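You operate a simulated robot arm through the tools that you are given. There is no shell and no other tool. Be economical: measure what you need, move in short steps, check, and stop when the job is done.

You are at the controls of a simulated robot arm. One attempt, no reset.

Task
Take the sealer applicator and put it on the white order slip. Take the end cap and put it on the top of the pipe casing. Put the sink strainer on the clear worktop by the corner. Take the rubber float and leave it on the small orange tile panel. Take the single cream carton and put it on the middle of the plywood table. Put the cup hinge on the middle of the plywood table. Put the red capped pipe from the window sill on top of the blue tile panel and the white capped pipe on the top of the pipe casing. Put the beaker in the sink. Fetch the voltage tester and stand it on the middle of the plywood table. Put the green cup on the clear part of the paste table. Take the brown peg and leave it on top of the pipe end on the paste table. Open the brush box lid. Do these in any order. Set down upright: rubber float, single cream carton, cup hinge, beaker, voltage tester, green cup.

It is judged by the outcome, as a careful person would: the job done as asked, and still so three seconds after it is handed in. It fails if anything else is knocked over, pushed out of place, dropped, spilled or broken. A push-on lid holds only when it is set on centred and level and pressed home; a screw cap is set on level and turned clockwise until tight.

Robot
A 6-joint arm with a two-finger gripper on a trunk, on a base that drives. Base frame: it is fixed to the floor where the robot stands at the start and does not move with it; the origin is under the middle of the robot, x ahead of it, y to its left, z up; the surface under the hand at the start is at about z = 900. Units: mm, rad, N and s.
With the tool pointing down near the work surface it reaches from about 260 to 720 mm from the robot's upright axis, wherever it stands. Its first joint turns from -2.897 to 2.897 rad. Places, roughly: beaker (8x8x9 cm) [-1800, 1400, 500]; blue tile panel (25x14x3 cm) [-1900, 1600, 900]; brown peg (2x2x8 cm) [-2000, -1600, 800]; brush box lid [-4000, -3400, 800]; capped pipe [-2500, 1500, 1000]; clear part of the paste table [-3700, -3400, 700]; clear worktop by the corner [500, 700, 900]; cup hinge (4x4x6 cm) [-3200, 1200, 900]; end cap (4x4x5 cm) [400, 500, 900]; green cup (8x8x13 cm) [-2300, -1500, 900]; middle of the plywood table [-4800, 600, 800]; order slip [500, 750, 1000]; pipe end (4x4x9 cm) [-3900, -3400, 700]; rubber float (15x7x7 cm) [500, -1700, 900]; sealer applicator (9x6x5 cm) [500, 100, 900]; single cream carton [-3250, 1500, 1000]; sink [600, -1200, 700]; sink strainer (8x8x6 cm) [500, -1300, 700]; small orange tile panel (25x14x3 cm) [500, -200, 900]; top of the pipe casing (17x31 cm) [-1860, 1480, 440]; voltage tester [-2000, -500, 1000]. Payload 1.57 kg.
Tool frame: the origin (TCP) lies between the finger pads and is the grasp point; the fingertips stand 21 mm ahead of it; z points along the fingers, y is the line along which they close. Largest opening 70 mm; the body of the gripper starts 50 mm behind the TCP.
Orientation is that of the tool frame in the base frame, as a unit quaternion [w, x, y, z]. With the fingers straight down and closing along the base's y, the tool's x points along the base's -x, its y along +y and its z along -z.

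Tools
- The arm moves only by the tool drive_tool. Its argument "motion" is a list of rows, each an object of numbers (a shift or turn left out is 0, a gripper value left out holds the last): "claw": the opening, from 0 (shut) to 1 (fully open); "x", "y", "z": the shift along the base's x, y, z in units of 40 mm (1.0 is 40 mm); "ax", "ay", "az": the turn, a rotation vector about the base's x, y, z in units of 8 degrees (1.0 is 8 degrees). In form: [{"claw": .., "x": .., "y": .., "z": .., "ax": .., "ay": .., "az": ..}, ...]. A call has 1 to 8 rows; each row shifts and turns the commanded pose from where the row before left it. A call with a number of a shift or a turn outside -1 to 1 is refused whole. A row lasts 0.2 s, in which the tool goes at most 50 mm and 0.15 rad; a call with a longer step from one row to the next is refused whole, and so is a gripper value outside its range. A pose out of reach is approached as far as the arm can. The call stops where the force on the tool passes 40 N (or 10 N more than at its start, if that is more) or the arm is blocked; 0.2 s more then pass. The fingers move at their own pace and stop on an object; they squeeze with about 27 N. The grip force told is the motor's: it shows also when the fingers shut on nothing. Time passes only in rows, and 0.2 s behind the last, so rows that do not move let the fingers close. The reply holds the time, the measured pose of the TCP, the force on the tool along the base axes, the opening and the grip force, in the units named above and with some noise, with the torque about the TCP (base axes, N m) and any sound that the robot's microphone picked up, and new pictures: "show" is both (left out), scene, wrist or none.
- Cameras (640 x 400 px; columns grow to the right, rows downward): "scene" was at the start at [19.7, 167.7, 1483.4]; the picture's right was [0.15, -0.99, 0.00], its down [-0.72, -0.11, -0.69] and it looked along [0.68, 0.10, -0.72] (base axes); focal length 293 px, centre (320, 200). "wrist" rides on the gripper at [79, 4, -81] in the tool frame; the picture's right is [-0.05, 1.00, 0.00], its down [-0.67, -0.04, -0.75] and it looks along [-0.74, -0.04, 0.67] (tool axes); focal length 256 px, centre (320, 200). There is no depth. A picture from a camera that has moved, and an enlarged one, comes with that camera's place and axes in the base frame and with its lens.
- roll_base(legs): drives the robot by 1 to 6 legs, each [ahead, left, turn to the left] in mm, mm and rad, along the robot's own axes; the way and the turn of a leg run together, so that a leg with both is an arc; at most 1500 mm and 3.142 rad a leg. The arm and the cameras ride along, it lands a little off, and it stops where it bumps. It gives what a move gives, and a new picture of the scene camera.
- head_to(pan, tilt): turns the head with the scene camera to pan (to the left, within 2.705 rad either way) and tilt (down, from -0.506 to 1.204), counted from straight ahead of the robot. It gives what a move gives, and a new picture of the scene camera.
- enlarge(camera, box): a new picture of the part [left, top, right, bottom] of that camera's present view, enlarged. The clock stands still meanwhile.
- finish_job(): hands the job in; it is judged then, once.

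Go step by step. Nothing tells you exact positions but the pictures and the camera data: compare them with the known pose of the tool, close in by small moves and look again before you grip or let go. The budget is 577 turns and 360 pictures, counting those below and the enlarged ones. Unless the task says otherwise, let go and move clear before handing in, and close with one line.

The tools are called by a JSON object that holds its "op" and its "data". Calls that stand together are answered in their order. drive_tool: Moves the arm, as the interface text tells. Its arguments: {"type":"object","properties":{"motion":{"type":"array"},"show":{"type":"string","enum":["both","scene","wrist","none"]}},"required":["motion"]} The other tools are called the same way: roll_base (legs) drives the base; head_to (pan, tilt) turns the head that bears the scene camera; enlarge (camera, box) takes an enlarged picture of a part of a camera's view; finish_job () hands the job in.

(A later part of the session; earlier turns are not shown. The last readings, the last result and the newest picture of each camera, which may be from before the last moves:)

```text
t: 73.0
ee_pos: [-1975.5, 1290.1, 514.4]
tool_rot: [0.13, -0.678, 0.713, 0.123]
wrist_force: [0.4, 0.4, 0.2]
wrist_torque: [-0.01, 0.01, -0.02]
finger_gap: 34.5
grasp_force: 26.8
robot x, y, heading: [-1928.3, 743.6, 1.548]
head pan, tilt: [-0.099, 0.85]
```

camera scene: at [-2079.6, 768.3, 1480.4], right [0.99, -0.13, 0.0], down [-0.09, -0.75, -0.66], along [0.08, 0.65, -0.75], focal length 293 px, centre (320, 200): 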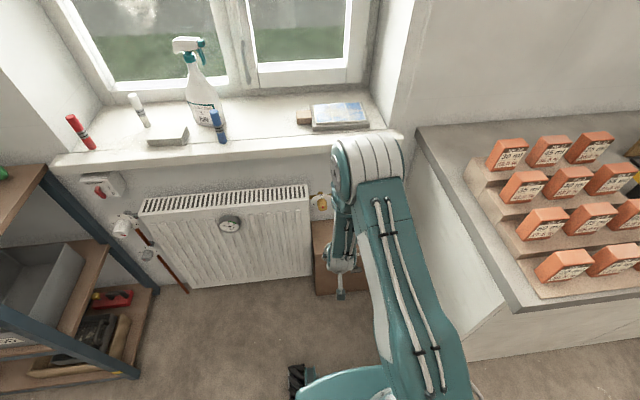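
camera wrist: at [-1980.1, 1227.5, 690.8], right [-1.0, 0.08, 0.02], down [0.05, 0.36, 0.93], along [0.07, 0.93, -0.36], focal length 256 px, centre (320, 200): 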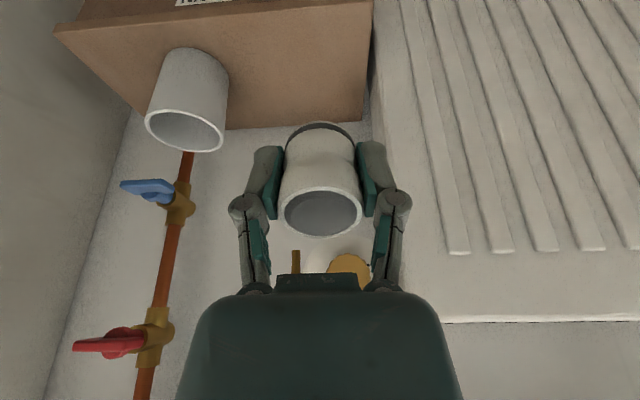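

{"op": "drive_tool", "data": {"motion": [{"y": 0.7}, {"y": 0.7}], "show": "both"}}

```text
t: 73.6
ee_pos: [-1974.3, 1344.8, 513.9]
tool_rot: [0.126, -0.68, 0.711, 0.126]
wrist_force: [0.0, -0.3, -0.6]
wrist_torque: [-0.01, -0.01, 0.03]
finger_gap: 34.2
grasp_force: 26.5
robot x, y, heading: [-1930.6, 743.3, 1.545]
head pan, tilt: [-0.099, 0.85]
camera scene: at [-2079.5, 768.7, 1480.4], right [0.99, -0.13, 0.0], down [-0.09, -0.75, -0.66], along [0.08, 0.65, -0.75], focal length 293 px, centre (320, 200)
camera wrist: at [-1983.3, 1243.2, 561.3], right [-1.0, 0.09, 0.03], down [0.06, 0.36, 0.93], along [0.08, 0.93, -0.36], focal length 256 px, centre (320, 200)
```

scene: 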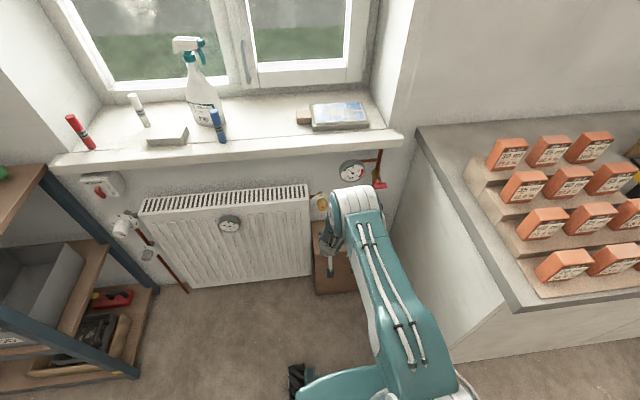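
wrist: 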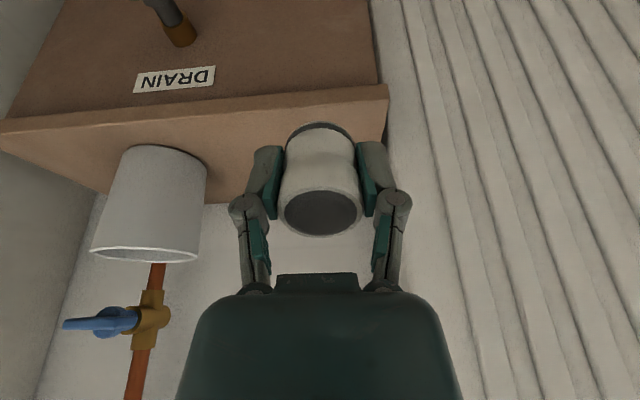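

{"op": "roll_base", "data": {"legs": [[85, -10, 0]]}}

{"op": "drive_tool", "data": {"motion": [{"z": -0.3}], "show": "wrist"}}

```text
t: 74.7
ee_pos: [-1963.3, 1430.2, 513.3]
tool_rot: [0.126, -0.679, 0.712, 0.126]
wrist_force: [1.1, 1.4, -0.1]
wrist_torque: [0.0, 0.01, -0.03]
finger_gap: 34.1
grasp_force: 27.1
robot x, y, heading: [-1921.7, 827.9, 1.546]
head pan, tilt: [-0.099, 0.85]
camera scene: at [-2070.7, 852.0, 1480.1], right [0.99, -0.12, 0.0], down [-0.09, -0.75, -0.66], along [0.08, 0.65, -0.75], focal length 293 px, centre (320, 200)
```

scene: 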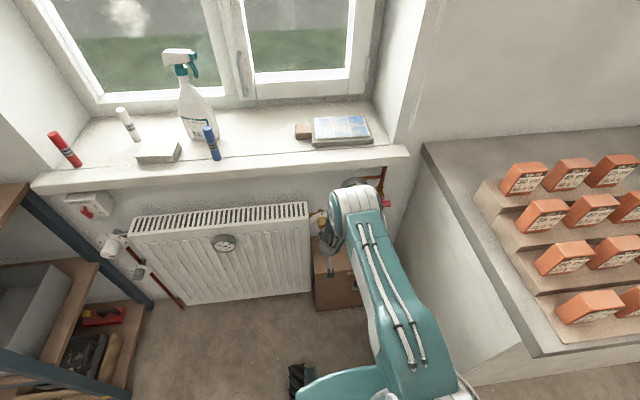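

```text
t: 75.1
ee_pos: [-1964.3, 1430.8, 503.1]
tool_rot: [0.127, -0.68, 0.711, 0.127]
wrist_force: [-0.8, -0.6, -0.7]
wrist_torque: [-0.02, -0.02, 0.02]
finger_gap: 34.0
grasp_force: 27.2
robot x, y, heading: [-1920.9, 832.9, 1.549]
head pan, tilt: [-0.099, 0.85]
camera wrist: at [-1972.3, 1327.4, 550.5], right [-1.0, 0.09, 0.03], down [0.06, 0.36, 0.93], along [0.08, 0.93, -0.36], focal length 256 px, centre (320, 200)
```

wrist: 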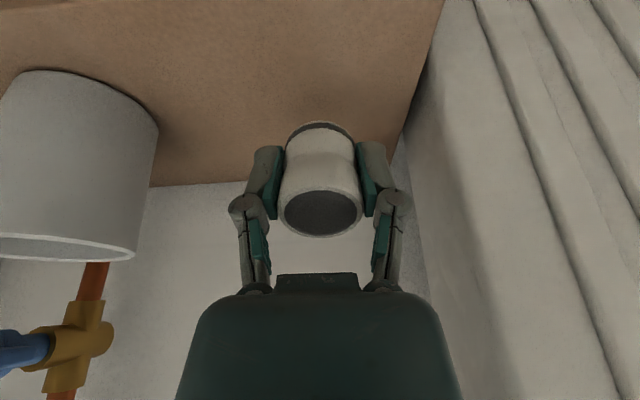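

{"op": "drive_tool", "data": {"motion": [{"x": 0.3, "z": -0.2}, {"z": -0.2}, {"z": -0.2}, {"z": -0.15}, {"z": -0.1}], "show": "wrist"}}

```text
t: 76.3
ee_pos: [-1950.4, 1429.0, 467.8]
tool_rot: [0.127, -0.679, 0.712, 0.127]
wrist_force: [-0.6, 0.5, 0.2]
wrist_torque: [0.03, -0.02, 0.01]
finger_gap: 34.2
grasp_force: 26.9
robot x, y, heading: [-1924.6, 834.1, 1.546]
head pan, tilt: [-0.099, 0.85]
camera wrist: at [-1959.7, 1326.3, 515.9], right [-1.0, 0.09, 0.03], down [0.06, 0.36, 0.93], along [0.08, 0.93, -0.36], focal length 256 px, centre (320, 200)
```

wrist: 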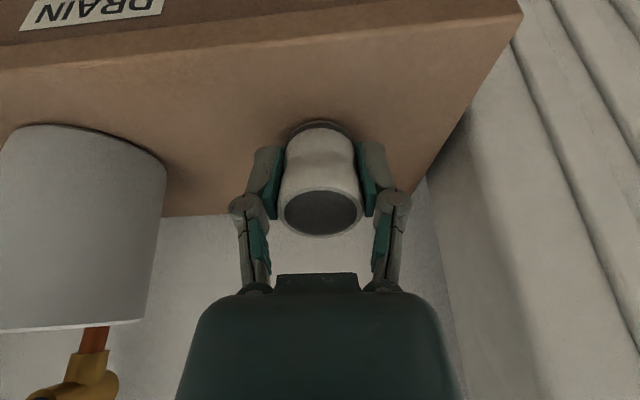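

{"op": "drive_tool", "data": {"motion": [{"z": -0.1}, {"z": -0.1}], "show": "none"}}

{"op": "drive_tool", "data": {"motion": [{"z": -0.1}, {"z": -0.05}], "show": "wrist"}}

```text
t: 76.9
ee_pos: [-1950.7, 1430.1, 461.9]
tool_rot: [0.128, -0.679, 0.711, 0.128]
wrist_force: [4.1, 0.9, 17.6]
wrist_torque: [-0.06, -0.01, 0.03]
finger_gap: 34.1
grasp_force: 26.7
robot x, y, heading: [-1918.7, 827.0, 1.548]
head pan, tilt: [-0.099, 0.85]
```

```text
t: 77.5
ee_pos: [-1950.8, 1429.7, 457.1]
tool_rot: [0.128, -0.679, 0.711, 0.128]
wrist_force: [6.3, -2.4, 27.4]
wrist_torque: [-0.07, -0.45, -0.03]
finger_gap: 33.6
grasp_force: 26.9
robot x, y, heading: [-1920.2, 828.5, 1.544]
head pan, tilt: [-0.099, 0.85]
camera wrist: at [-1959.3, 1326.5, 503.4], right [-1.0, 0.09, 0.03], down [0.06, 0.36, 0.93], along [0.08, 0.93, -0.36], focal length 256 px, centre (320, 200)
```

wrist: 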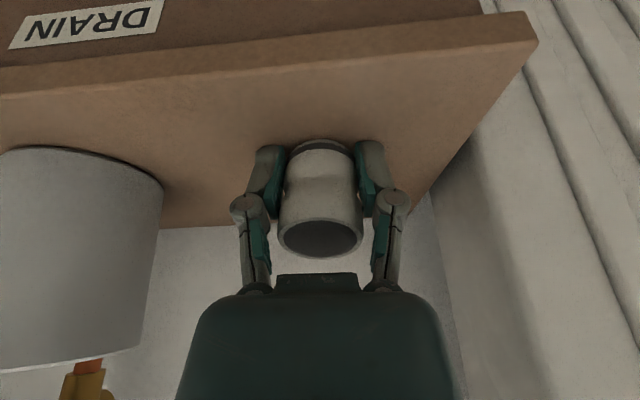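

It has settled flat on the casing; release and back off along the tool axis.

{"op": "drive_tool", "data": {"motion": [{"z": 0.15}, {"claw": 0.7}, {"claw": 1}, {"claw": 1}, {"z": 0.3}, {"z": 0.7, "y": -0.3}, {"z": 0.9, "y": -0.4}, {"z": 0.6, "y": -0.3}], "show": "wrist"}}

```text
t: 79.3
ee_pos: [-1951.6, 1386.7, 552.7]
tool_rot: [0.125, -0.681, 0.714, 0.106]
wrist_force: [-0.5, 0.3, -0.3]
wrist_torque: [-0.01, 0.0, 0.0]
finger_gap: 70.0
grasp_force: 0.0
out of reach, approached as far as the arm can: row 8
robot x, y, heading: [-1922.9, 827.4, 1.544]
head pan, tilt: [-0.099, 0.85]
camera wrist: at [-1962.8, 1285.3, 602.1], right [-0.99, 0.1, 0.0], down [0.04, 0.39, 0.92], along [0.09, 0.92, -0.39], focal length 256 px, centre (320, 200)
```

wrist: 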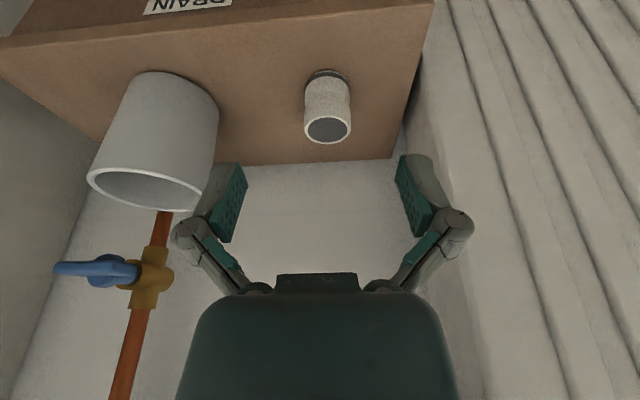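

The end cap stands on the casing. Next the beaker: at 8 cm it is wider than the grip, so I'll pinch its near wall at x≈-1867, one finger inside.

{"op": "drive_tool", "data": {"motion": [{"z": 0.6}, {"x": 0.7, "y": 0.3, "z": 0.1}, {"x": 0.7, "y": 0.3}, {"x": 0.75, "y": 0.4}], "show": "wrist"}}

```text
t: 80.3
ee_pos: [-1921.0, 1421.8, 586.0]
tool_rot: [0.127, -0.68, 0.712, 0.124]
wrist_force: [0.0, 0.2, 0.5]
wrist_torque: [0.01, -0.02, 0.01]
finger_gap: 70.0
grasp_force: 0.1
out of reach, approached as far as the arm can: row 1, 2, 3, 4
robot x, y, heading: [-1918.6, 830.7, 1.548]
head pan, tilt: [-0.099, 0.85]
camera wrist: at [-1930.3, 1319.6, 634.1], right [-1.0, 0.09, 0.02], down [0.06, 0.36, 0.93], along [0.08, 0.93, -0.36], focal length 256 px, centre (320, 200)
```

wrist: 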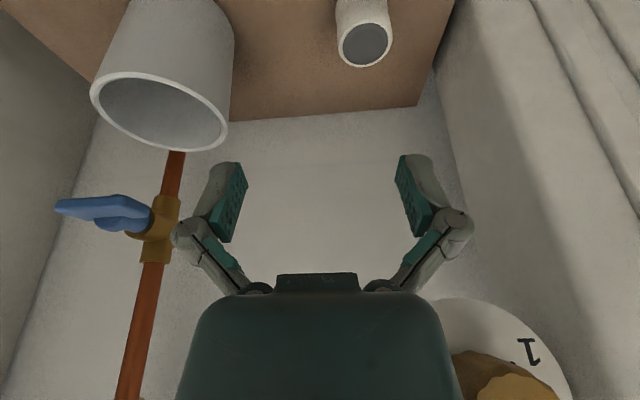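

{"op": "roll_base", "data": {"legs": [[10, -54, 0]]}}

{"op": "drive_tool", "data": {"motion": [{"z": -0.2}], "show": "wrist"}}

```text
t: 81.2
ee_pos: [-1941.6, 1433.1, 586.4]
tool_rot: [0.122, -0.68, 0.713, 0.121]
wrist_force: [21.0, -37.2, 8.4]
wrist_torque: [2.94, 1.92, 1.19]
finger_gap: 70.0
grasp_force: 0.0
robot x, y, heading: [-1908.8, 841.7, 1.592]
head pan, tilt: [-0.099, 0.85]
camera scene: at [-2087.1, 852.0, 1477.0], right [1.0, -0.08, 0.02], down [-0.04, -0.75, -0.66], along [0.07, 0.66, -0.75], focal length 293 px, centre (320, 200)
```

scene: 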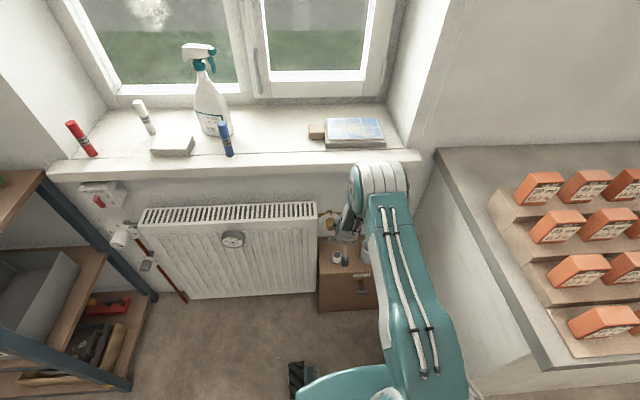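

```text
t: 81.6
ee_pos: [-1930.4, 1437.1, 578.2]
tool_rot: [0.114, -0.68, 0.713, 0.127]
wrist_force: [-0.8, 0.3, -0.2]
wrist_torque: [0.02, -0.03, -0.02]
finger_gap: 69.8
grasp_force: 0.0
robot x, y, heading: [-1906.5, 838.3, 1.595]
head pan, tilt: [-0.099, 0.85]
camera wrist: at [-1938.8, 1335.3, 627.2], right [-0.99, 0.09, 0.04], down [0.07, 0.37, 0.92], along [0.07, 0.92, -0.38], focal length 256 px, centre (320, 200)
```

wrist: 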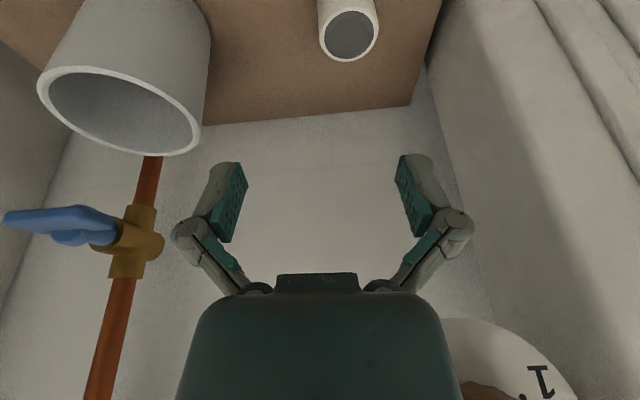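

The arm touched something near the gauge by the wall. I back away and use a larger tilt to keep the wrist clear.

{"op": "roll_base", "data": {"legs": [[-200, 0, -0.045]]}}

{"op": "drive_tool", "data": {"motion": [{"ax": 1}, {"ax": 1}, {"ax": 1}, {"ax": 0.5}], "show": "both"}}

```text
t: 83.2
ee_pos: [-1901.4, 1235.9, 578.5]
tool_rot: [0.117, -0.662, 0.729, 0.125]
wrist_force: [0.2, -0.1, 0.0]
wrist_torque: [0.0, 0.06, 0.01]
finger_gap: 70.1
grasp_force: 0.0
robot x, y, heading: [-1909.6, 639.5, 1.545]
head pan, tilt: [-0.099, 0.85]
camera scene: at [-2055.0, 660.6, 1480.3], right [0.99, -0.12, 0.0], down [-0.09, -0.75, -0.66], along [0.08, 0.65, -0.75], focal length 293 px, centre (320, 200)
```

scene: 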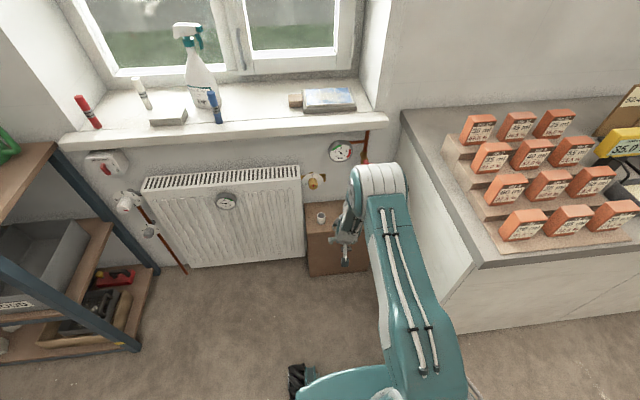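

```text
t: 84.2
ee_pos: [-1936.2, 1287.5, 586.9]
tool_rot: [0.297, -0.623, 0.675, 0.259]
wrist_force: [0.5, 0.5, -1.0]
wrist_torque: [0.03, 0.01, 0.01]
finger_gap: 69.8
grasp_force: 0.0
out of reach, approached as far as the arm can: row 1, 2, 3, 4
robot x, y, heading: [-1906.5, 634.5, 1.546]
head pan, tilt: [-0.099, 0.85]
camera scene: at [-2050.0, 660.5, 1480.7], right [0.99, -0.12, 0.0], down [-0.09, -0.75, -0.66], along [0.08, 0.65, -0.75], focal length 293 px, centre (320, 200)
camera wrist: at [-1950.0, 1174.9, 586.2], right [-0.99, 0.12, 0.02], down [0.01, -0.08, 1.0], along [0.13, 0.99, 0.08], focal length 256 px, centre (320, 200)
```

scene: 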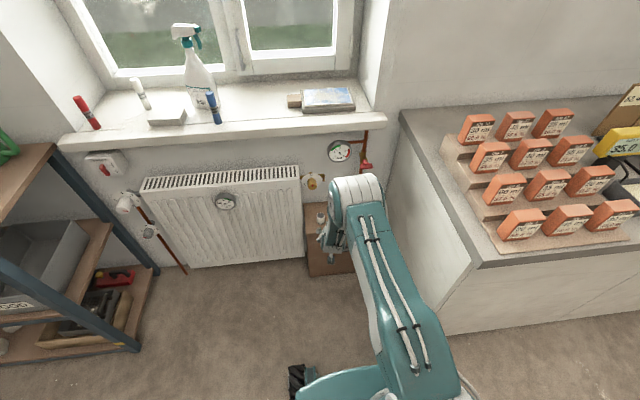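
wrist: 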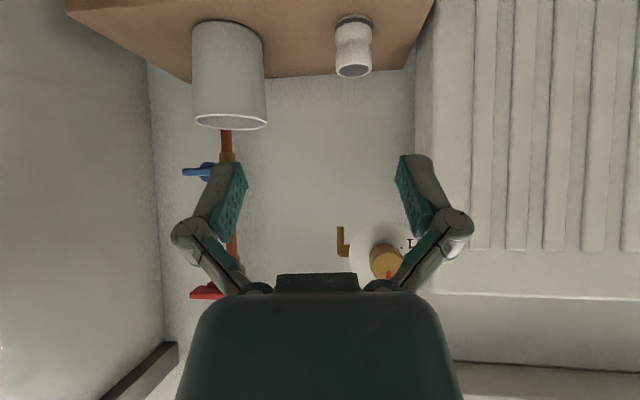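

{"op": "enlarge", "data": {"camera": "scene", "box": [290, 120, 410, 290]}}

{"op": "drive_tool", "data": {"motion": [{"ax": -0.6, "x": 0.5, "z": 0.2}, {"x": 0.5}, {"x": 0.5}], "show": "none"}}

```text
2.35 times, centred on (350, 205) of scene
camera zoom: at [-2050.0, 660.5, 1480.7], right [0.99, -0.12, 0.0], down [-0.09, -0.75, -0.66], along [0.08, 0.65, -0.75], focal length 690 px, centre (249, 188)
```

zoom: 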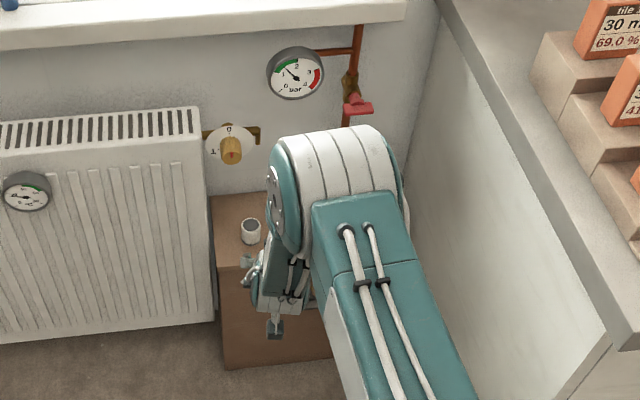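

```text
t: 85.0
ee_pos: [-1926.0, 1296.3, 598.4]
tool_rot: [0.266, -0.624, 0.694, 0.24]
wrist_force: [-0.1, 1.5, 0.3]
wrist_torque: [-0.01, 0.01, 0.01]
finger_gap: 70.4
grasp_force: 0.1
out of reach, approached as far as the arm can: row 1, 2, 3
robot x, y, heading: [-1908.0, 638.9, 1.548]
head pan, tilt: [-0.099, 0.85]
```

The elbow bulges to the right toward the counter end, so I'll approach the beaker diagonally from the left with tilted hand. First pull the hand in.

{"op": "drive_tool", "data": {"motion": [{"y": -0.8}, {"y": -0.8}, {"y": -0.8}], "show": "none"}}

{"op": "roll_base", "data": {"legs": [[0, 332, 0], [0, 0, -0.448], [220, 0, 0]]}}

{"op": "drive_tool", "data": {"motion": [{}], "show": "wrist"}}

```text
t: 85.8
ee_pos: [-1932.4, 1241.4, 605.9]
tool_rot: [0.272, -0.636, 0.685, 0.227]
wrist_force: [-0.8, 0.4, 0.5]
wrist_torque: [-0.02, -0.02, 0.0]
finger_gap: 69.8
grasp_force: 0.0
out of reach, approached as far as the arm can: row 1, 2, 3
robot x, y, heading: [-1908.4, 638.2, 1.55]
head pan, tilt: [-0.099, 0.85]
```

```text
t: 90.6
ee_pos: [-1907.2, 1399.3, 606.0]
tool_rot: [0.315, -0.472, 0.808, 0.162]
wrist_force: [0.4, -0.4, 0.1]
wrist_torque: [-0.02, -0.01, 0.01]
finger_gap: 70.0
grasp_force: 0.0
robot x, y, heading: [-2143.5, 847.0, 1.106]
head pan, tilt: [-0.099, 0.85]
camera scene: at [-2265.0, 925.2, 1480.4], right [0.85, -0.53, 0.0], down [-0.4, -0.64, -0.66], along [0.35, 0.56, -0.75], focal length 293 px, centre (320, 200)
```

scene: 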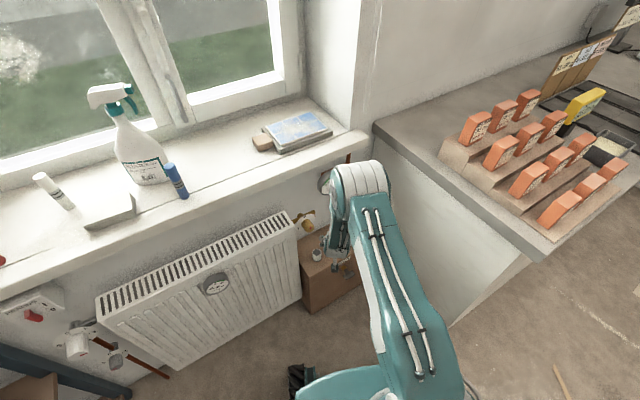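

```text
t: 91.0
ee_pos: [-1907.9, 1398.6, 606.1]
tool_rot: [0.315, -0.473, 0.807, 0.162]
wrist_force: [-0.3, 0.6, 0.0]
wrist_torque: [0.02, 0.01, -0.03]
finger_gap: 69.9
grasp_force: 0.0
robot x, y, heading: [-2147.2, 837.8, 1.112]
head pan, tilt: [-0.099, 0.85]
camera wrist: at [-1969.0, 1303.1, 614.0], right [-0.84, 0.54, 0.0], down [0.0, 0.01, 1.0], along [0.54, 0.84, -0.01], focal length 256 px, centre (320, 200)
```

wrist: 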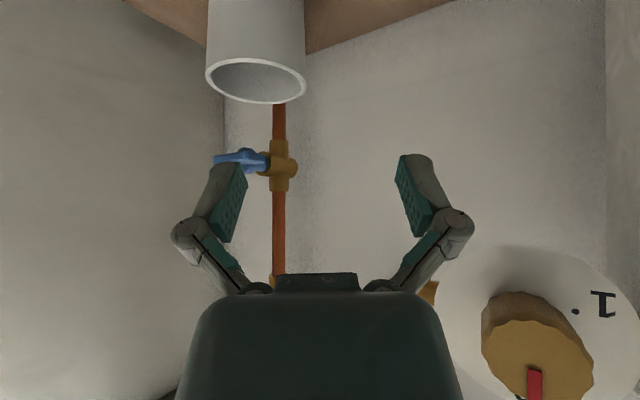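

{"op": "roll_base", "data": {"legs": [[55, 0, 0]]}}

{"op": "drive_tool", "data": {"motion": [{"z": -0.3}], "show": "wrist"}}

```text
t: 92.0
ee_pos: [-1883.6, 1447.5, 605.4]
tool_rot: [0.316, -0.47, 0.808, 0.161]
wrist_force: [0.5, 0.1, 0.6]
wrist_torque: [0.0, 0.0, 0.0]
finger_gap: 70.1
grasp_force: 0.1
robot x, y, heading: [-2117.0, 892.6, 1.104]
head pan, tilt: [-0.099, 0.85]
camera scene: at [-2240.4, 973.8, 1480.4], right [0.85, -0.53, 0.0], down [-0.4, -0.64, -0.66], along [0.35, 0.56, -0.75], focal length 293 px, centre (320, 200)
```

scene: 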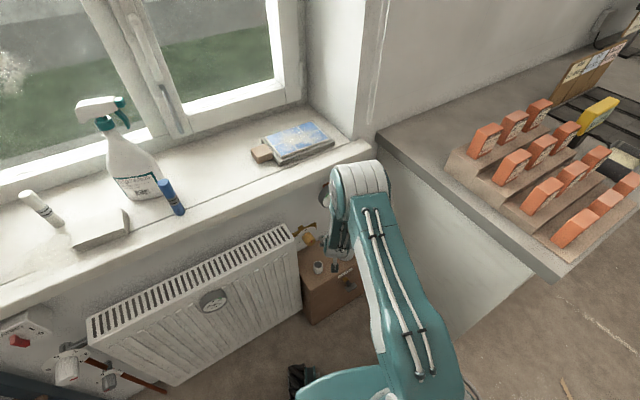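

```text
t: 92.4
ee_pos: [-1883.7, 1446.8, 596.0]
tool_rot: [0.316, -0.471, 0.807, 0.16]
wrist_force: [-0.6, 0.2, 1.3]
wrist_torque: [0.0, -0.01, 0.03]
finger_gap: 69.8
grasp_force: 0.0
robot x, y, heading: [-2117.6, 888.1, 1.108]
head pan, tilt: [-0.099, 0.85]
camera wrist: at [-1944.7, 1351.2, 603.0], right [-0.84, 0.54, 0.0], down [0.0, 0.01, 1.0], along [0.54, 0.84, -0.01], focal length 256 px, centre (320, 200)
```

wrist: 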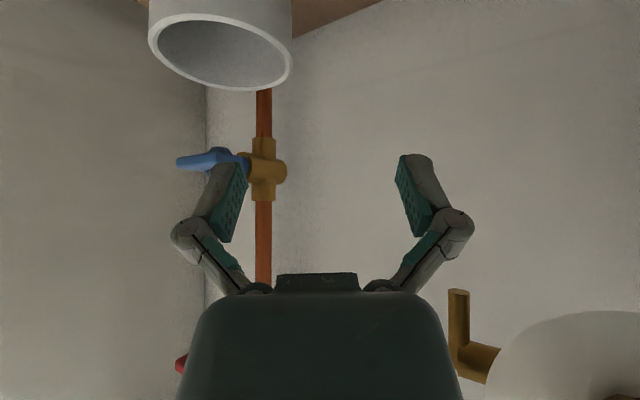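

{"op": "drive_tool", "data": {"motion": [{"x": 0.4, "y": -0.2}, {"x": 0.25, "y": 0.3, "z": -0.4}, {"z": -0.4}], "show": "wrist"}}

```text
t: 93.2
ee_pos: [-1872.5, 1457.1, 563.5]
tool_rot: [0.315, -0.471, 0.808, 0.16]
wrist_force: [0.7, 0.2, -0.2]
wrist_torque: [0.01, 0.0, 0.0]
finger_gap: 70.0
grasp_force: 0.0
out of reach, approached as far as the arm can: row 1, 3
robot x, y, heading: [-2117.4, 887.4, 1.11]
head pan, tilt: [-0.099, 0.85]
camera wrist: at [-1933.9, 1360.9, 571.6], right [-0.84, 0.54, 0.0], down [0.0, 0.01, 1.0], along [0.54, 0.84, -0.01], focal length 256 px, centre (320, 200)
```

wrist: 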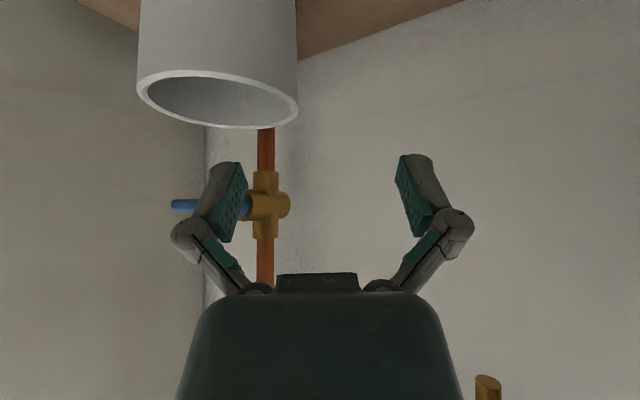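

{"op": "roll_base", "data": {"legs": [[50, -12, 0]]}}

{"op": "drive_tool", "data": {"motion": [{"x": -0.55, "y": -0.95}], "show": "wrist"}}

```text
t: 94.1
ee_pos: [-1840.8, 1496.8, 564.9]
tool_rot: [0.317, -0.471, 0.807, 0.16]
wrist_force: [0.3, -1.3, 0.4]
wrist_torque: [0.02, -0.01, 0.01]
finger_gap: 70.6
grasp_force: 0.1
robot x, y, heading: [-2083.6, 928.8, 1.105]
head pan, tilt: [-0.099, 0.85]
camera scene: at [-2211.2, 1015.8, 1480.0], right [0.85, -0.53, 0.0], down [-0.4, -0.64, -0.66], along [0.35, 0.56, -0.75], focal length 293 px, centre (320, 200)
```

scene: 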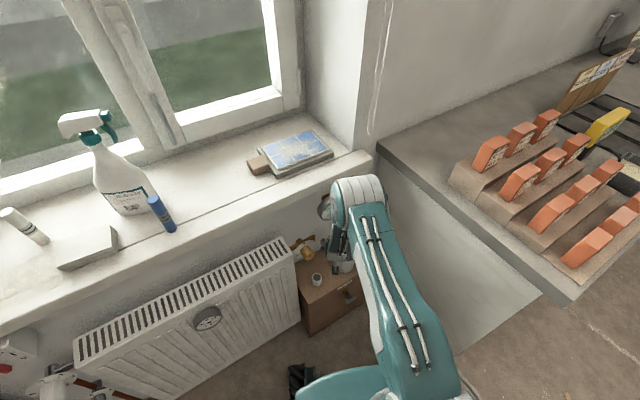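

```text
t: 94.5
ee_pos: [-1854.4, 1464.5, 565.6]
tool_rot: [0.32, -0.474, 0.807, 0.152]
wrist_force: [-0.4, 0.3, 0.0]
wrist_torque: [-0.03, 0.02, 0.0]
finger_gap: 69.8
grasp_force: 0.1
out of reach, approached as far as the arm can: row 1
robot x, y, heading: [-2083.7, 934.0, 1.107]
head pan, tilt: [-0.099, 0.85]
camera wrist: at [-1916.9, 1369.6, 573.8], right [-0.84, 0.54, -0.02], down [-0.01, 0.02, 1.0], along [0.54, 0.84, -0.01], focal length 256 px, centre (320, 200)
```

wrist: 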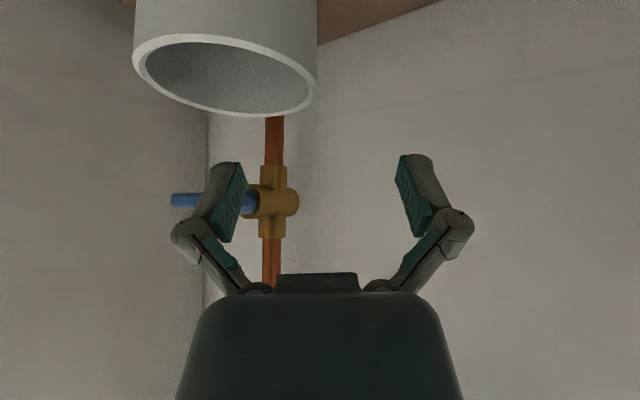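

{"op": "drive_tool", "data": {"motion": [{"x": -0.05, "y": -0.1, "z": -0.4}, {"x": -0.05, "y": -0.1, "z": -0.4}, {"z": -0.4}], "show": "wrist"}}

```text
t: 95.3
ee_pos: [-1852.1, 1474.3, 518.2]
tool_rot: [0.32, -0.472, 0.807, 0.154]
wrist_force: [-0.1, -1.0, -0.8]
wrist_torque: [-0.04, -0.01, 0.01]
finger_gap: 69.9
grasp_force: 0.1
out of reach, approached as far as the arm can: row 1, 2, 3
robot x, y, heading: [-2081.3, 927.7, 1.107]
head pan, tilt: [-0.099, 0.85]
camera wrist: at [-1913.5, 1379.0, 526.6], right [-0.84, 0.54, -0.02], down [-0.01, 0.01, 1.0], along [0.54, 0.84, -0.01], focal length 256 px, centre (320, 200)
```

wrist: 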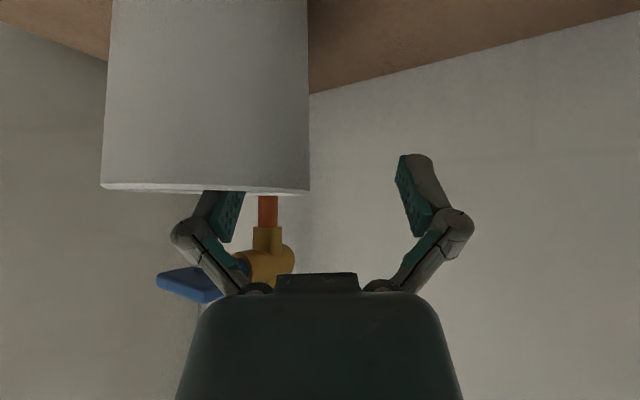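

{"op": "roll_base", "data": {"legs": [[-17, 0, 0]]}}

{"op": "drive_tool", "data": {"motion": [{"z": -0.2}], "show": "wrist"}}

```text
t: 96.1
ee_pos: [-1859.4, 1459.1, 518.3]
tool_rot: [0.32, -0.472, 0.807, 0.153]
wrist_force: [-0.1, 0.5, -1.4]
wrist_torque: [-0.02, 0.05, -0.01]
finger_gap: 70.4
grasp_force: 0.0
robot x, y, heading: [-2092.7, 915.6, 1.113]
head pan, tilt: [-0.099, 0.85]
camera scene: at [-2216.0, 998.8, 1480.4], right [0.85, -0.53, 0.0], down [-0.4, -0.64, -0.66], along [0.35, 0.56, -0.75], focal length 293 px, centre (320, 200)
```

scene: 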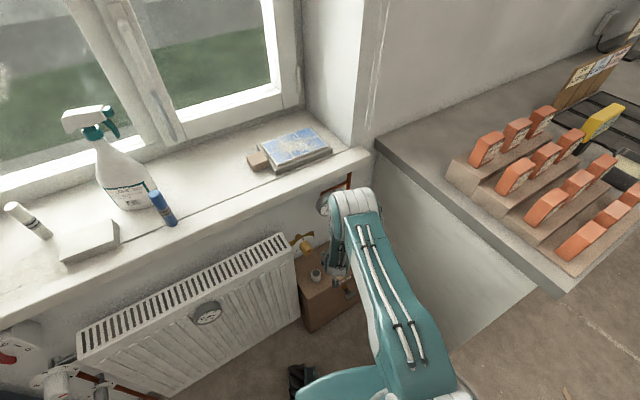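

```text
t: 96.5
ee_pos: [-1859.0, 1457.9, 511.0]
tool_rot: [0.32, -0.472, 0.807, 0.154]
wrist_force: [-0.3, -0.2, -0.5]
wrist_torque: [0.01, -0.04, -0.01]
finger_gap: 69.9
grasp_force: 0.1
robot x, y, heading: [-2088.5, 914.0, 1.109]
head pan, tilt: [-0.099, 0.85]
camera wrist: at [-1921.5, 1363.3, 519.1], right [-0.84, 0.54, -0.02], down [-0.01, 0.01, 1.0], along [0.54, 0.84, -0.01], focal length 256 px, centre (320, 200)
```

wrist: 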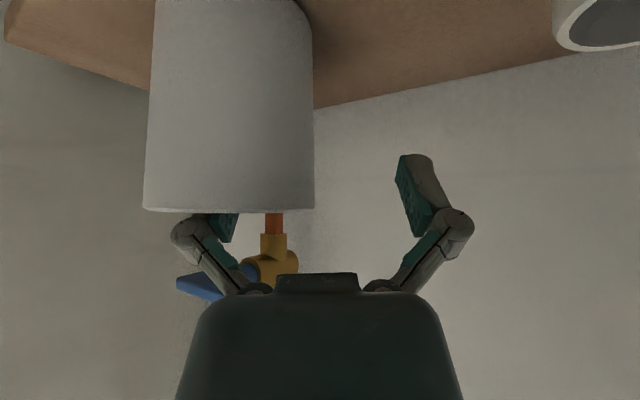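

The finger is inside the beaker. Close on the wall and lift gently.

{"op": "drive_tool", "data": {"motion": [{"claw": 0.5}, {"claw": 0.2}, {"claw": 0}, {"claw": 0}], "show": "wrist"}}

{"op": "drive_tool", "data": {"motion": [{"z": 0.2}, {"z": 0.3}], "show": "wrist"}}

```text
t: 97.5
ee_pos: [-1859.1, 1459.4, 510.9]
tool_rot: [0.32, -0.472, 0.807, 0.154]
wrist_force: [-0.2, 1.9, 1.4]
wrist_torque: [0.08, 0.03, -0.01]
finger_gap: 6.5
grasp_force: 26.8
robot x, y, heading: [-2094.8, 913.3, 1.107]
head pan, tilt: [-0.099, 0.85]
camera wrist: at [-1921.5, 1363.6, 519.4], right [-0.84, 0.54, -0.02], down [-0.01, 0.01, 1.0], along [0.54, 0.84, 0.0], focal length 256 px, centre (320, 200)
```

wrist: 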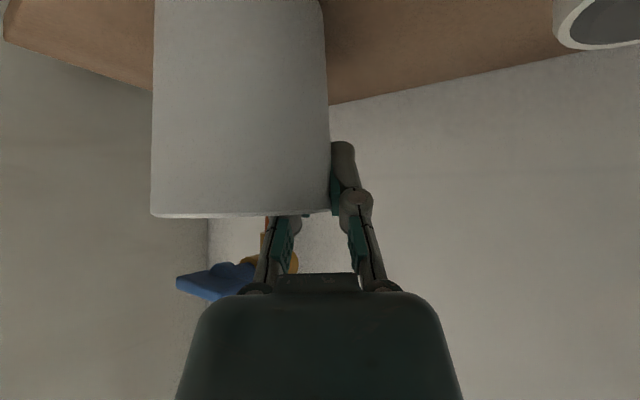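

```text
t: 98.1
ee_pos: [-1859.3, 1457.0, 530.5]
tool_rot: [0.32, -0.471, 0.807, 0.153]
wrist_force: [-0.1, -0.2, -0.5]
wrist_torque: [0.01, 0.07, 0.02]
finger_gap: 6.1
grasp_force: 26.6
robot x, y, heading: [-2090.5, 918.1, 1.101]
head pan, tilt: [-0.099, 0.85]
camera wrist: at [-1921.6, 1362.6, 539.4], right [-0.84, 0.54, -0.02], down [-0.01, 0.01, 1.0], along [0.54, 0.84, -0.01], focal length 256 px, centre (320, 200)
```

wrist: 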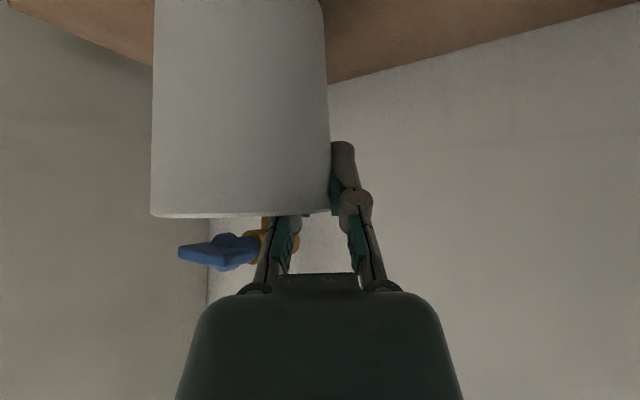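

{"op": "drive_tool", "data": {"motion": [{"z": 0.3}, {"z": 0.3}], "show": "none"}}

{"op": "roll_base", "data": {"legs": [[-450, 0, 0]]}}

{"op": "drive_tool", "data": {"motion": [{"x": -0.3, "y": -0.6, "z": 0.7}, {"x": -0.2, "y": -0.3, "z": 0.8}, {"x": -0.2, "y": -0.3, "z": 0.8}, {"z": 0.9}, {"z": 0.9}, {"z": 0.9}, {"z": 0.9}, {"z": 0.9}], "show": "wrist"}}

```text
t: 98.7
ee_pos: [-1859.4, 1458.0, 555.1]
tool_rot: [0.32, -0.472, 0.807, 0.154]
wrist_force: [0.3, -0.3, -1.2]
wrist_torque: [0.03, 0.04, -0.03]
finger_gap: 6.3
grasp_force: 26.9
robot x, y, heading: [-2093.4, 917.3, 1.109]
head pan, tilt: [-0.099, 0.85]
```

```text
t: 101.4
ee_pos: [-2062.0, 1054.3, 554.5]
tool_rot: [0.32, -0.471, 0.808, 0.153]
wrist_force: [-0.1, 1.0, -0.9]
wrist_torque: [-0.01, 0.01, -0.02]
finger_gap: 6.1
grasp_force: 27.5
robot x, y, heading: [-2294.0, 513.0, 1.104]
head pan, tilt: [-0.099, 0.85]
camera scene: at [-2418.4, 595.2, 1480.4], right [0.84, -0.54, 0.0], down [-0.4, -0.64, -0.66], along [0.35, 0.56, -0.75], focal length 293 px, centre (320, 200)
```

scene: 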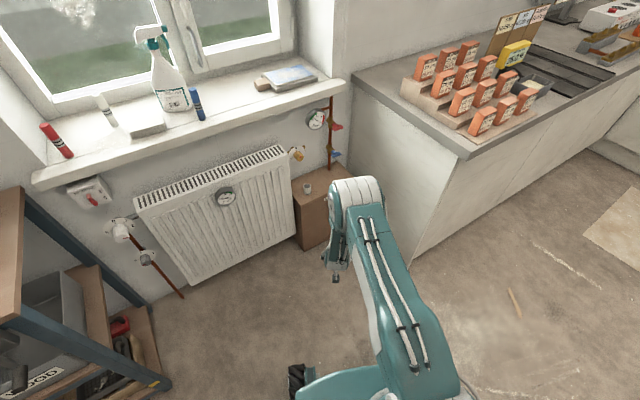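

```text
t: 103.2
ee_pos: [-2076.4, 1016.1, 832.0]
tool_rot: [0.32, -0.472, 0.807, 0.154]
wrist_force: [0.3, -0.9, -0.5]
wrist_torque: [-0.02, -0.01, 0.0]
finger_gap: 6.1
grasp_force: 27.6
out of reach, approached as far as the arm can: row 1, 2, 3
robot x, y, heading: [-2294.0, 510.1, 1.104]
head pan, tilt: [-0.099, 0.85]
camera wrist: at [-2138.2, 920.0, 839.5], right [-0.84, 0.54, -0.02], down [-0.01, 0.01, 1.0], along [0.54, 0.84, -0.01], focal length 256 px, centre (320, 200)
```

wrist: 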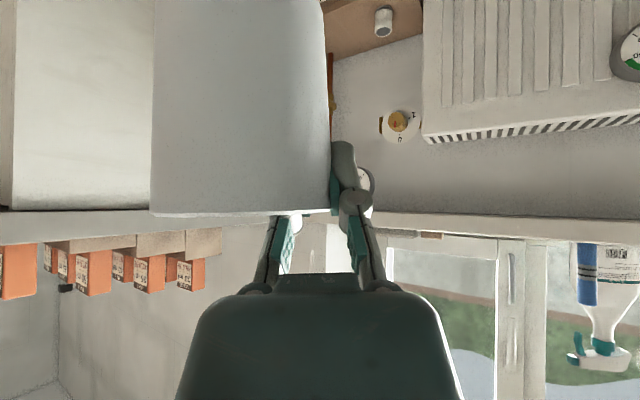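

The beaker is held upright. I raise it and drive to the sink side.

{"op": "drive_tool", "data": {"motion": [{"z": 0.9}, {"z": 0.9}, {"z": 0.9}, {"z": 0.9}, {"z": 0.9}, {"z": 0.9}], "show": "none"}}

{"op": "roll_base", "data": {"legs": [[0, 0, -1.104], [1500, -250, 0], [500, 0, 0]]}}

{"op": "roll_base", "data": {"legs": [[0, -1400, 0]]}}

```text
t: 104.6
ee_pos: [-2077.0, 1015.9, 1048.0]
tool_rot: [0.32, -0.472, 0.807, 0.153]
wrist_force: [-0.1, 0.2, -0.1]
wrist_torque: [0.02, 0.01, -0.01]
finger_gap: 6.0
grasp_force: 27.2
robot x, y, heading: [-2295.4, 513.4, 1.105]
head pan, tilt: [-0.099, 0.85]
```

```text
refused: leg 2 is longer than a leg can be; nothing moved
```

```text
t: 111.9
ee_pos: [-821.2, 350.6, 1049.5]
tool_rot: [0.321, -0.442, 0.822, 0.158]
wrist_force: [0.1, 0.3, -1.1]
wrist_torque: [0.02, 0.03, -0.05]
finger_gap: 6.3
grasp_force: 26.9
robot x, y, heading: [-1089.4, -119.4, 1.056]
head pan, tilt: [-0.099, 0.85]
stopped in leg 1: the robot was blocked; the commanded pose is now the measured one
camera scene: at [-1213.4, -31.4, 1479.9], right [0.82, -0.58, 0.01], down [-0.43, -0.62, -0.66], along [0.38, 0.54, -0.75], focal length 293 px, centre (320, 200)
```

scene: 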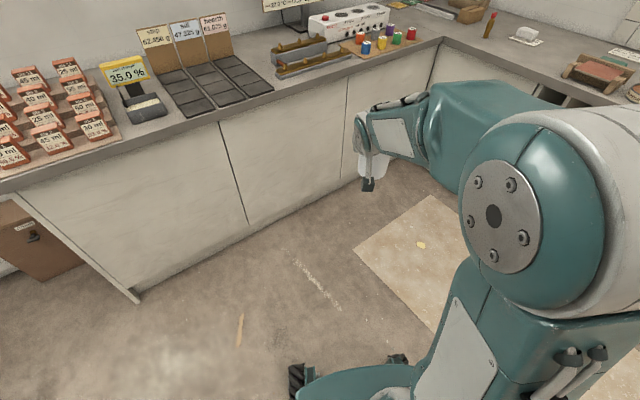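

The refused leg let the next one run and the base bumped the big table. I move off it and check it.

{"op": "roll_base", "data": {"legs": [[150, 200, 0]]}}

{"op": "head_to", "data": {"pan": -2.3, "tilt": 0.5}}

```text
t: 113.7
ee_pos: [-911.9, 577.6, 1050.9]
tool_rot: [0.319, -0.444, 0.822, 0.161]
wrist_force: [-0.4, 0.5, -0.3]
wrist_torque: [-0.02, 0.04, 0.02]
finger_gap: 6.1
grasp_force: 26.6
robot x, y, heading: [-1184.5, 105.1, 1.061]
head pan, tilt: [-0.099, 0.85]
camera scene: at [-1294.9, 187.0, 1481.5], right [0.82, -0.58, -0.01], down [-0.44, -0.61, -0.66], along [0.38, 0.54, -0.75], focal length 293 px, centre (320, 200)
```

scene: 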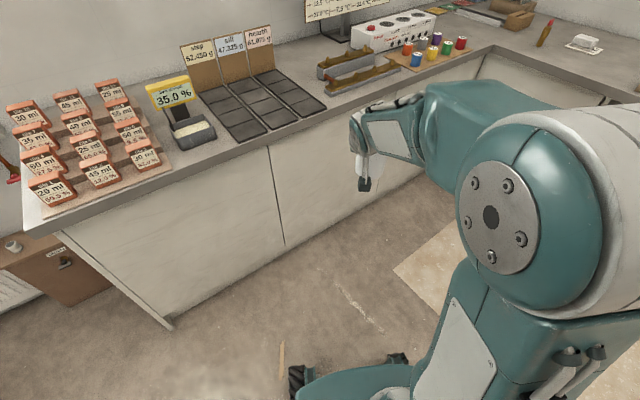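

```text
t: 115.8
ee_pos: [-919.6, 581.4, 1050.9]
tool_rot: [0.321, -0.445, 0.821, 0.158]
wrist_force: [-0.5, 0.2, 0.3]
wrist_torque: [0.0, 0.03, 0.01]
finger_gap: 5.8
grasp_force: 27.1
robot x, y, heading: [-1191.0, 104.8, 1.053]
head pan, tilt: [-2.3, 0.499]
camera scene: at [-1320.3, 42.3, 1510.6], right [-0.95, -0.32, 0.0], down [-0.15, 0.45, -0.88], along [0.28, -0.83, -0.48], focal length 293 px, centre (320, 200)
```

scene: 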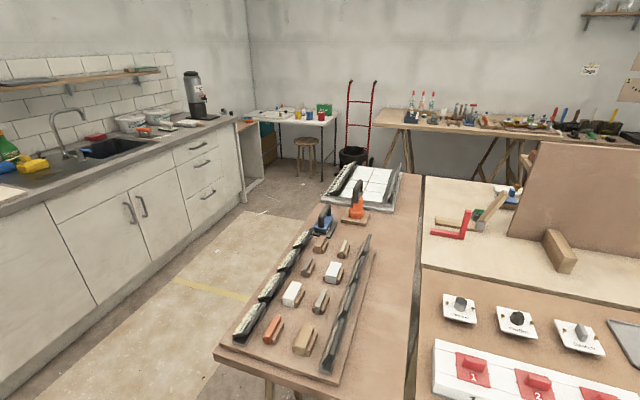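

The table looks undisturbed. Continue: turn to heading 0 and drive ahead.

{"op": "roll_base", "data": {"legs": [[0, 0, -1.053], [880, 130, 0]]}}

{"op": "head_to", "data": {"pan": -0.9, "tilt": 0.5}}

```text
t: 123.1
ee_pos: [234.7, 268.0, 1051.2]
tool_rot: [0.357, 0.019, 0.934, -0.021]
wrist_force: [-0.8, -0.2, -0.7]
wrist_torque: [0.03, 0.02, -0.01]
finger_gap: 6.0
grasp_force: 27.1
robot x, y, heading: [-311.4, 254.4, 0.023]
head pan, tilt: [-2.3, 0.499]
camera scene: at [-432.5, 337.1, 1510.6], right [-0.76, 0.65, 0.0], down [0.31, 0.36, -0.88], along [-0.57, -0.67, -0.48], focal length 293 px, centre (320, 200)
```

scene: 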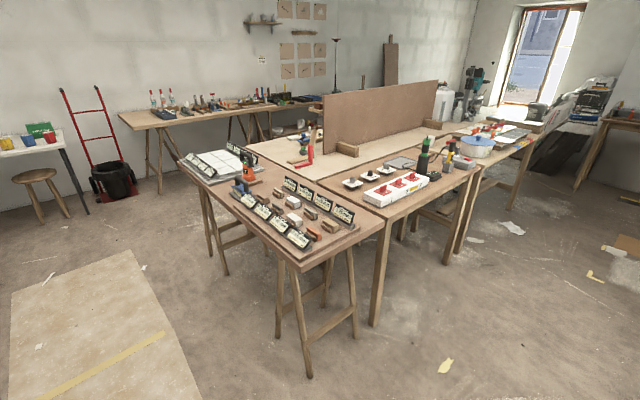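

```text
t: 124.6
ee_pos: [234.6, 268.6, 1050.5]
tool_rot: [0.357, 0.019, 0.934, -0.021]
wrist_force: [0.2, 1.3, -0.5]
wrist_torque: [0.03, -0.01, -0.03]
finger_gap: 5.8
grasp_force: 27.3
robot x, y, heading: [-308.7, 251.3, 0.024]
head pan, tilt: [-0.901, 0.499]
camera scene: at [-315.3, 336.4, 1510.5], right [-0.77, -0.64, 0.0], down [-0.31, 0.37, -0.88], along [0.56, -0.68, -0.48], focal length 293 px, centre (320, 200)
```

scene: 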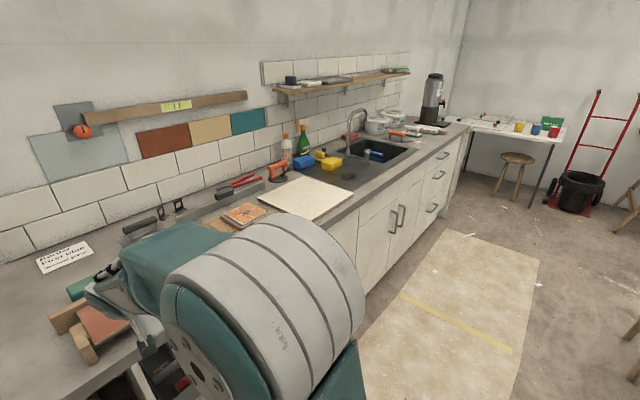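

{"op": "roll_base", "data": {"legs": [[0, -1400, -0.02]]}}

{"op": "head_to", "data": {"pan": 0.0, "tilt": 0.7}}

```text
t: 131.6
ee_pos: [227.3, -1166.6, 1051.5]
tool_rot: [0.357, 0.047, 0.932, -0.032]
wrist_force: [-0.2, 0.3, 0.1]
wrist_torque: [-0.03, 0.0, 0.03]
finger_gap: 6.2
grasp_force: 27.3
robot x, y, heading: [-319.9, -1149.2, -0.036]
head pan, tilt: [-0.901, 0.499]
camera scene: at [-318.4, -1066.7, 1510.4], right [-0.81, -0.59, 0.0], down [-0.28, 0.38, -0.88], along [0.52, -0.71, -0.48], focal length 293 px, centre (320, 200)
```

scene: 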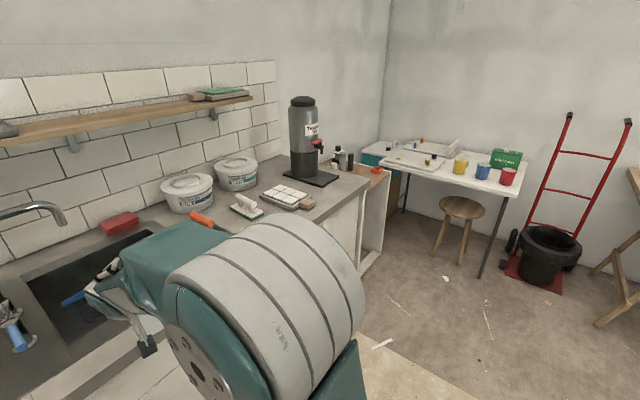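

```text
t: 132.8
ee_pos: [225.4, -1167.6, 1050.2]
tool_rot: [0.356, 0.046, 0.933, -0.032]
wrist_force: [0.6, 0.6, -0.3]
wrist_torque: [0.01, -0.02, 0.0]
finger_gap: 5.9
grasp_force: 26.9
robot x, y, heading: [-317.4, -1152.1, -0.037]
head pan, tilt: [0.0, 0.7]
camera scene: at [-287.5, -997.6, 1492.7], right [-0.04, -1.0, 0.0], down [-0.64, 0.02, -0.76], along [0.76, -0.03, -0.64], focal length 293 px, centre (320, 200)
```

scene: 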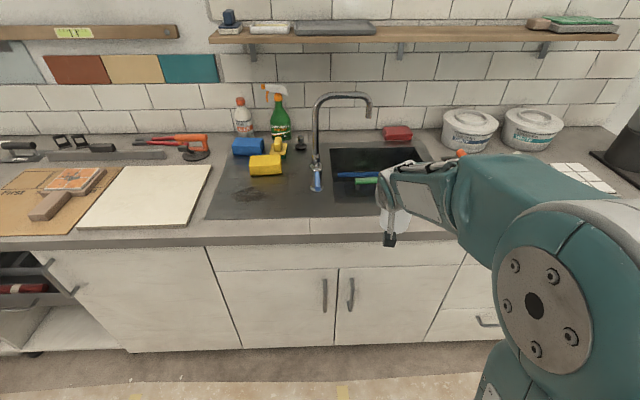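

{"op": "roll_base", "data": {"legs": [[100, -330, 0.036]]}}

{"op": "enlarge", "data": {"camera": "scene", "box": [160, 80, 480, 280]}}

```text
t: 135.0
ee_pos: [322.2, -1472.4, 1051.8]
tool_rot: [0.357, 0.032, 0.933, -0.027]
wrist_force: [-0.2, -0.3, -0.1]
wrist_torque: [0.01, 0.03, -0.05]
finger_gap: 6.0
grasp_force: 27.6
robot x, y, heading: [-222.8, -1474.8, -0.003]
head pan, tilt: [0.0, 0.7]
camera scene: at [-198.1, -1319.2, 1492.3], right [0.0, -1.0, 0.0], down [-0.64, 0.0, -0.76], along [0.76, 0.0, -0.64], focal length 293 px, centre (320, 200)
```

scene: 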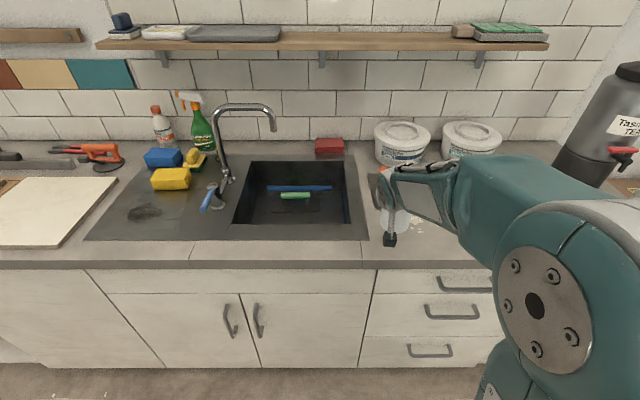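

```text
2.00 times, centred on (320, 180) of scene
camera zoom: at [-198.1, -1319.2, 1492.3], right [0.0, -1.0, 0.0], down [-0.64, 0.0, -0.76], along [0.76, 0.0, -0.64], focal length 587 px, centre (320, 240)
```

zoom: 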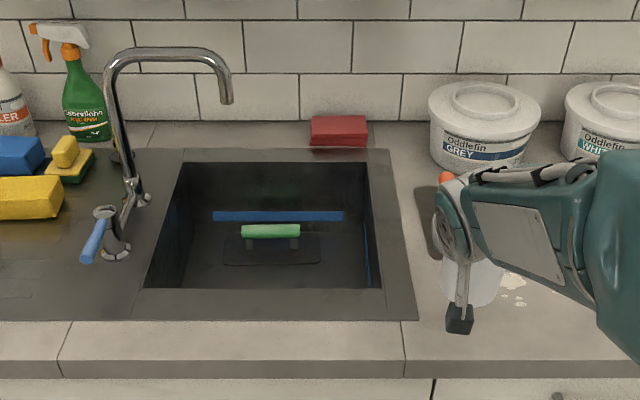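

{"op": "enlarge", "data": {"camera": "scene", "box": [225, 150, 365, 245]}}

```text
4.21 times, centred on (295, 198) of scene
camera zoom: at [-198.1, -1319.2, 1492.3], right [0.0, -1.0, 0.0], down [-0.64, 0.0, -0.76], along [0.76, 0.0, -0.64], focal length 1235 px, centre (425, 210)
```

zoom: 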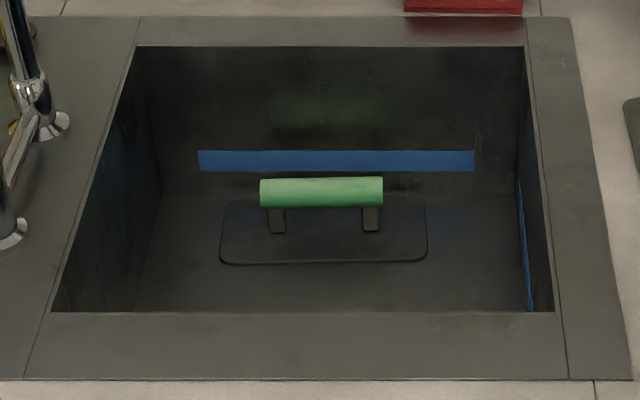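

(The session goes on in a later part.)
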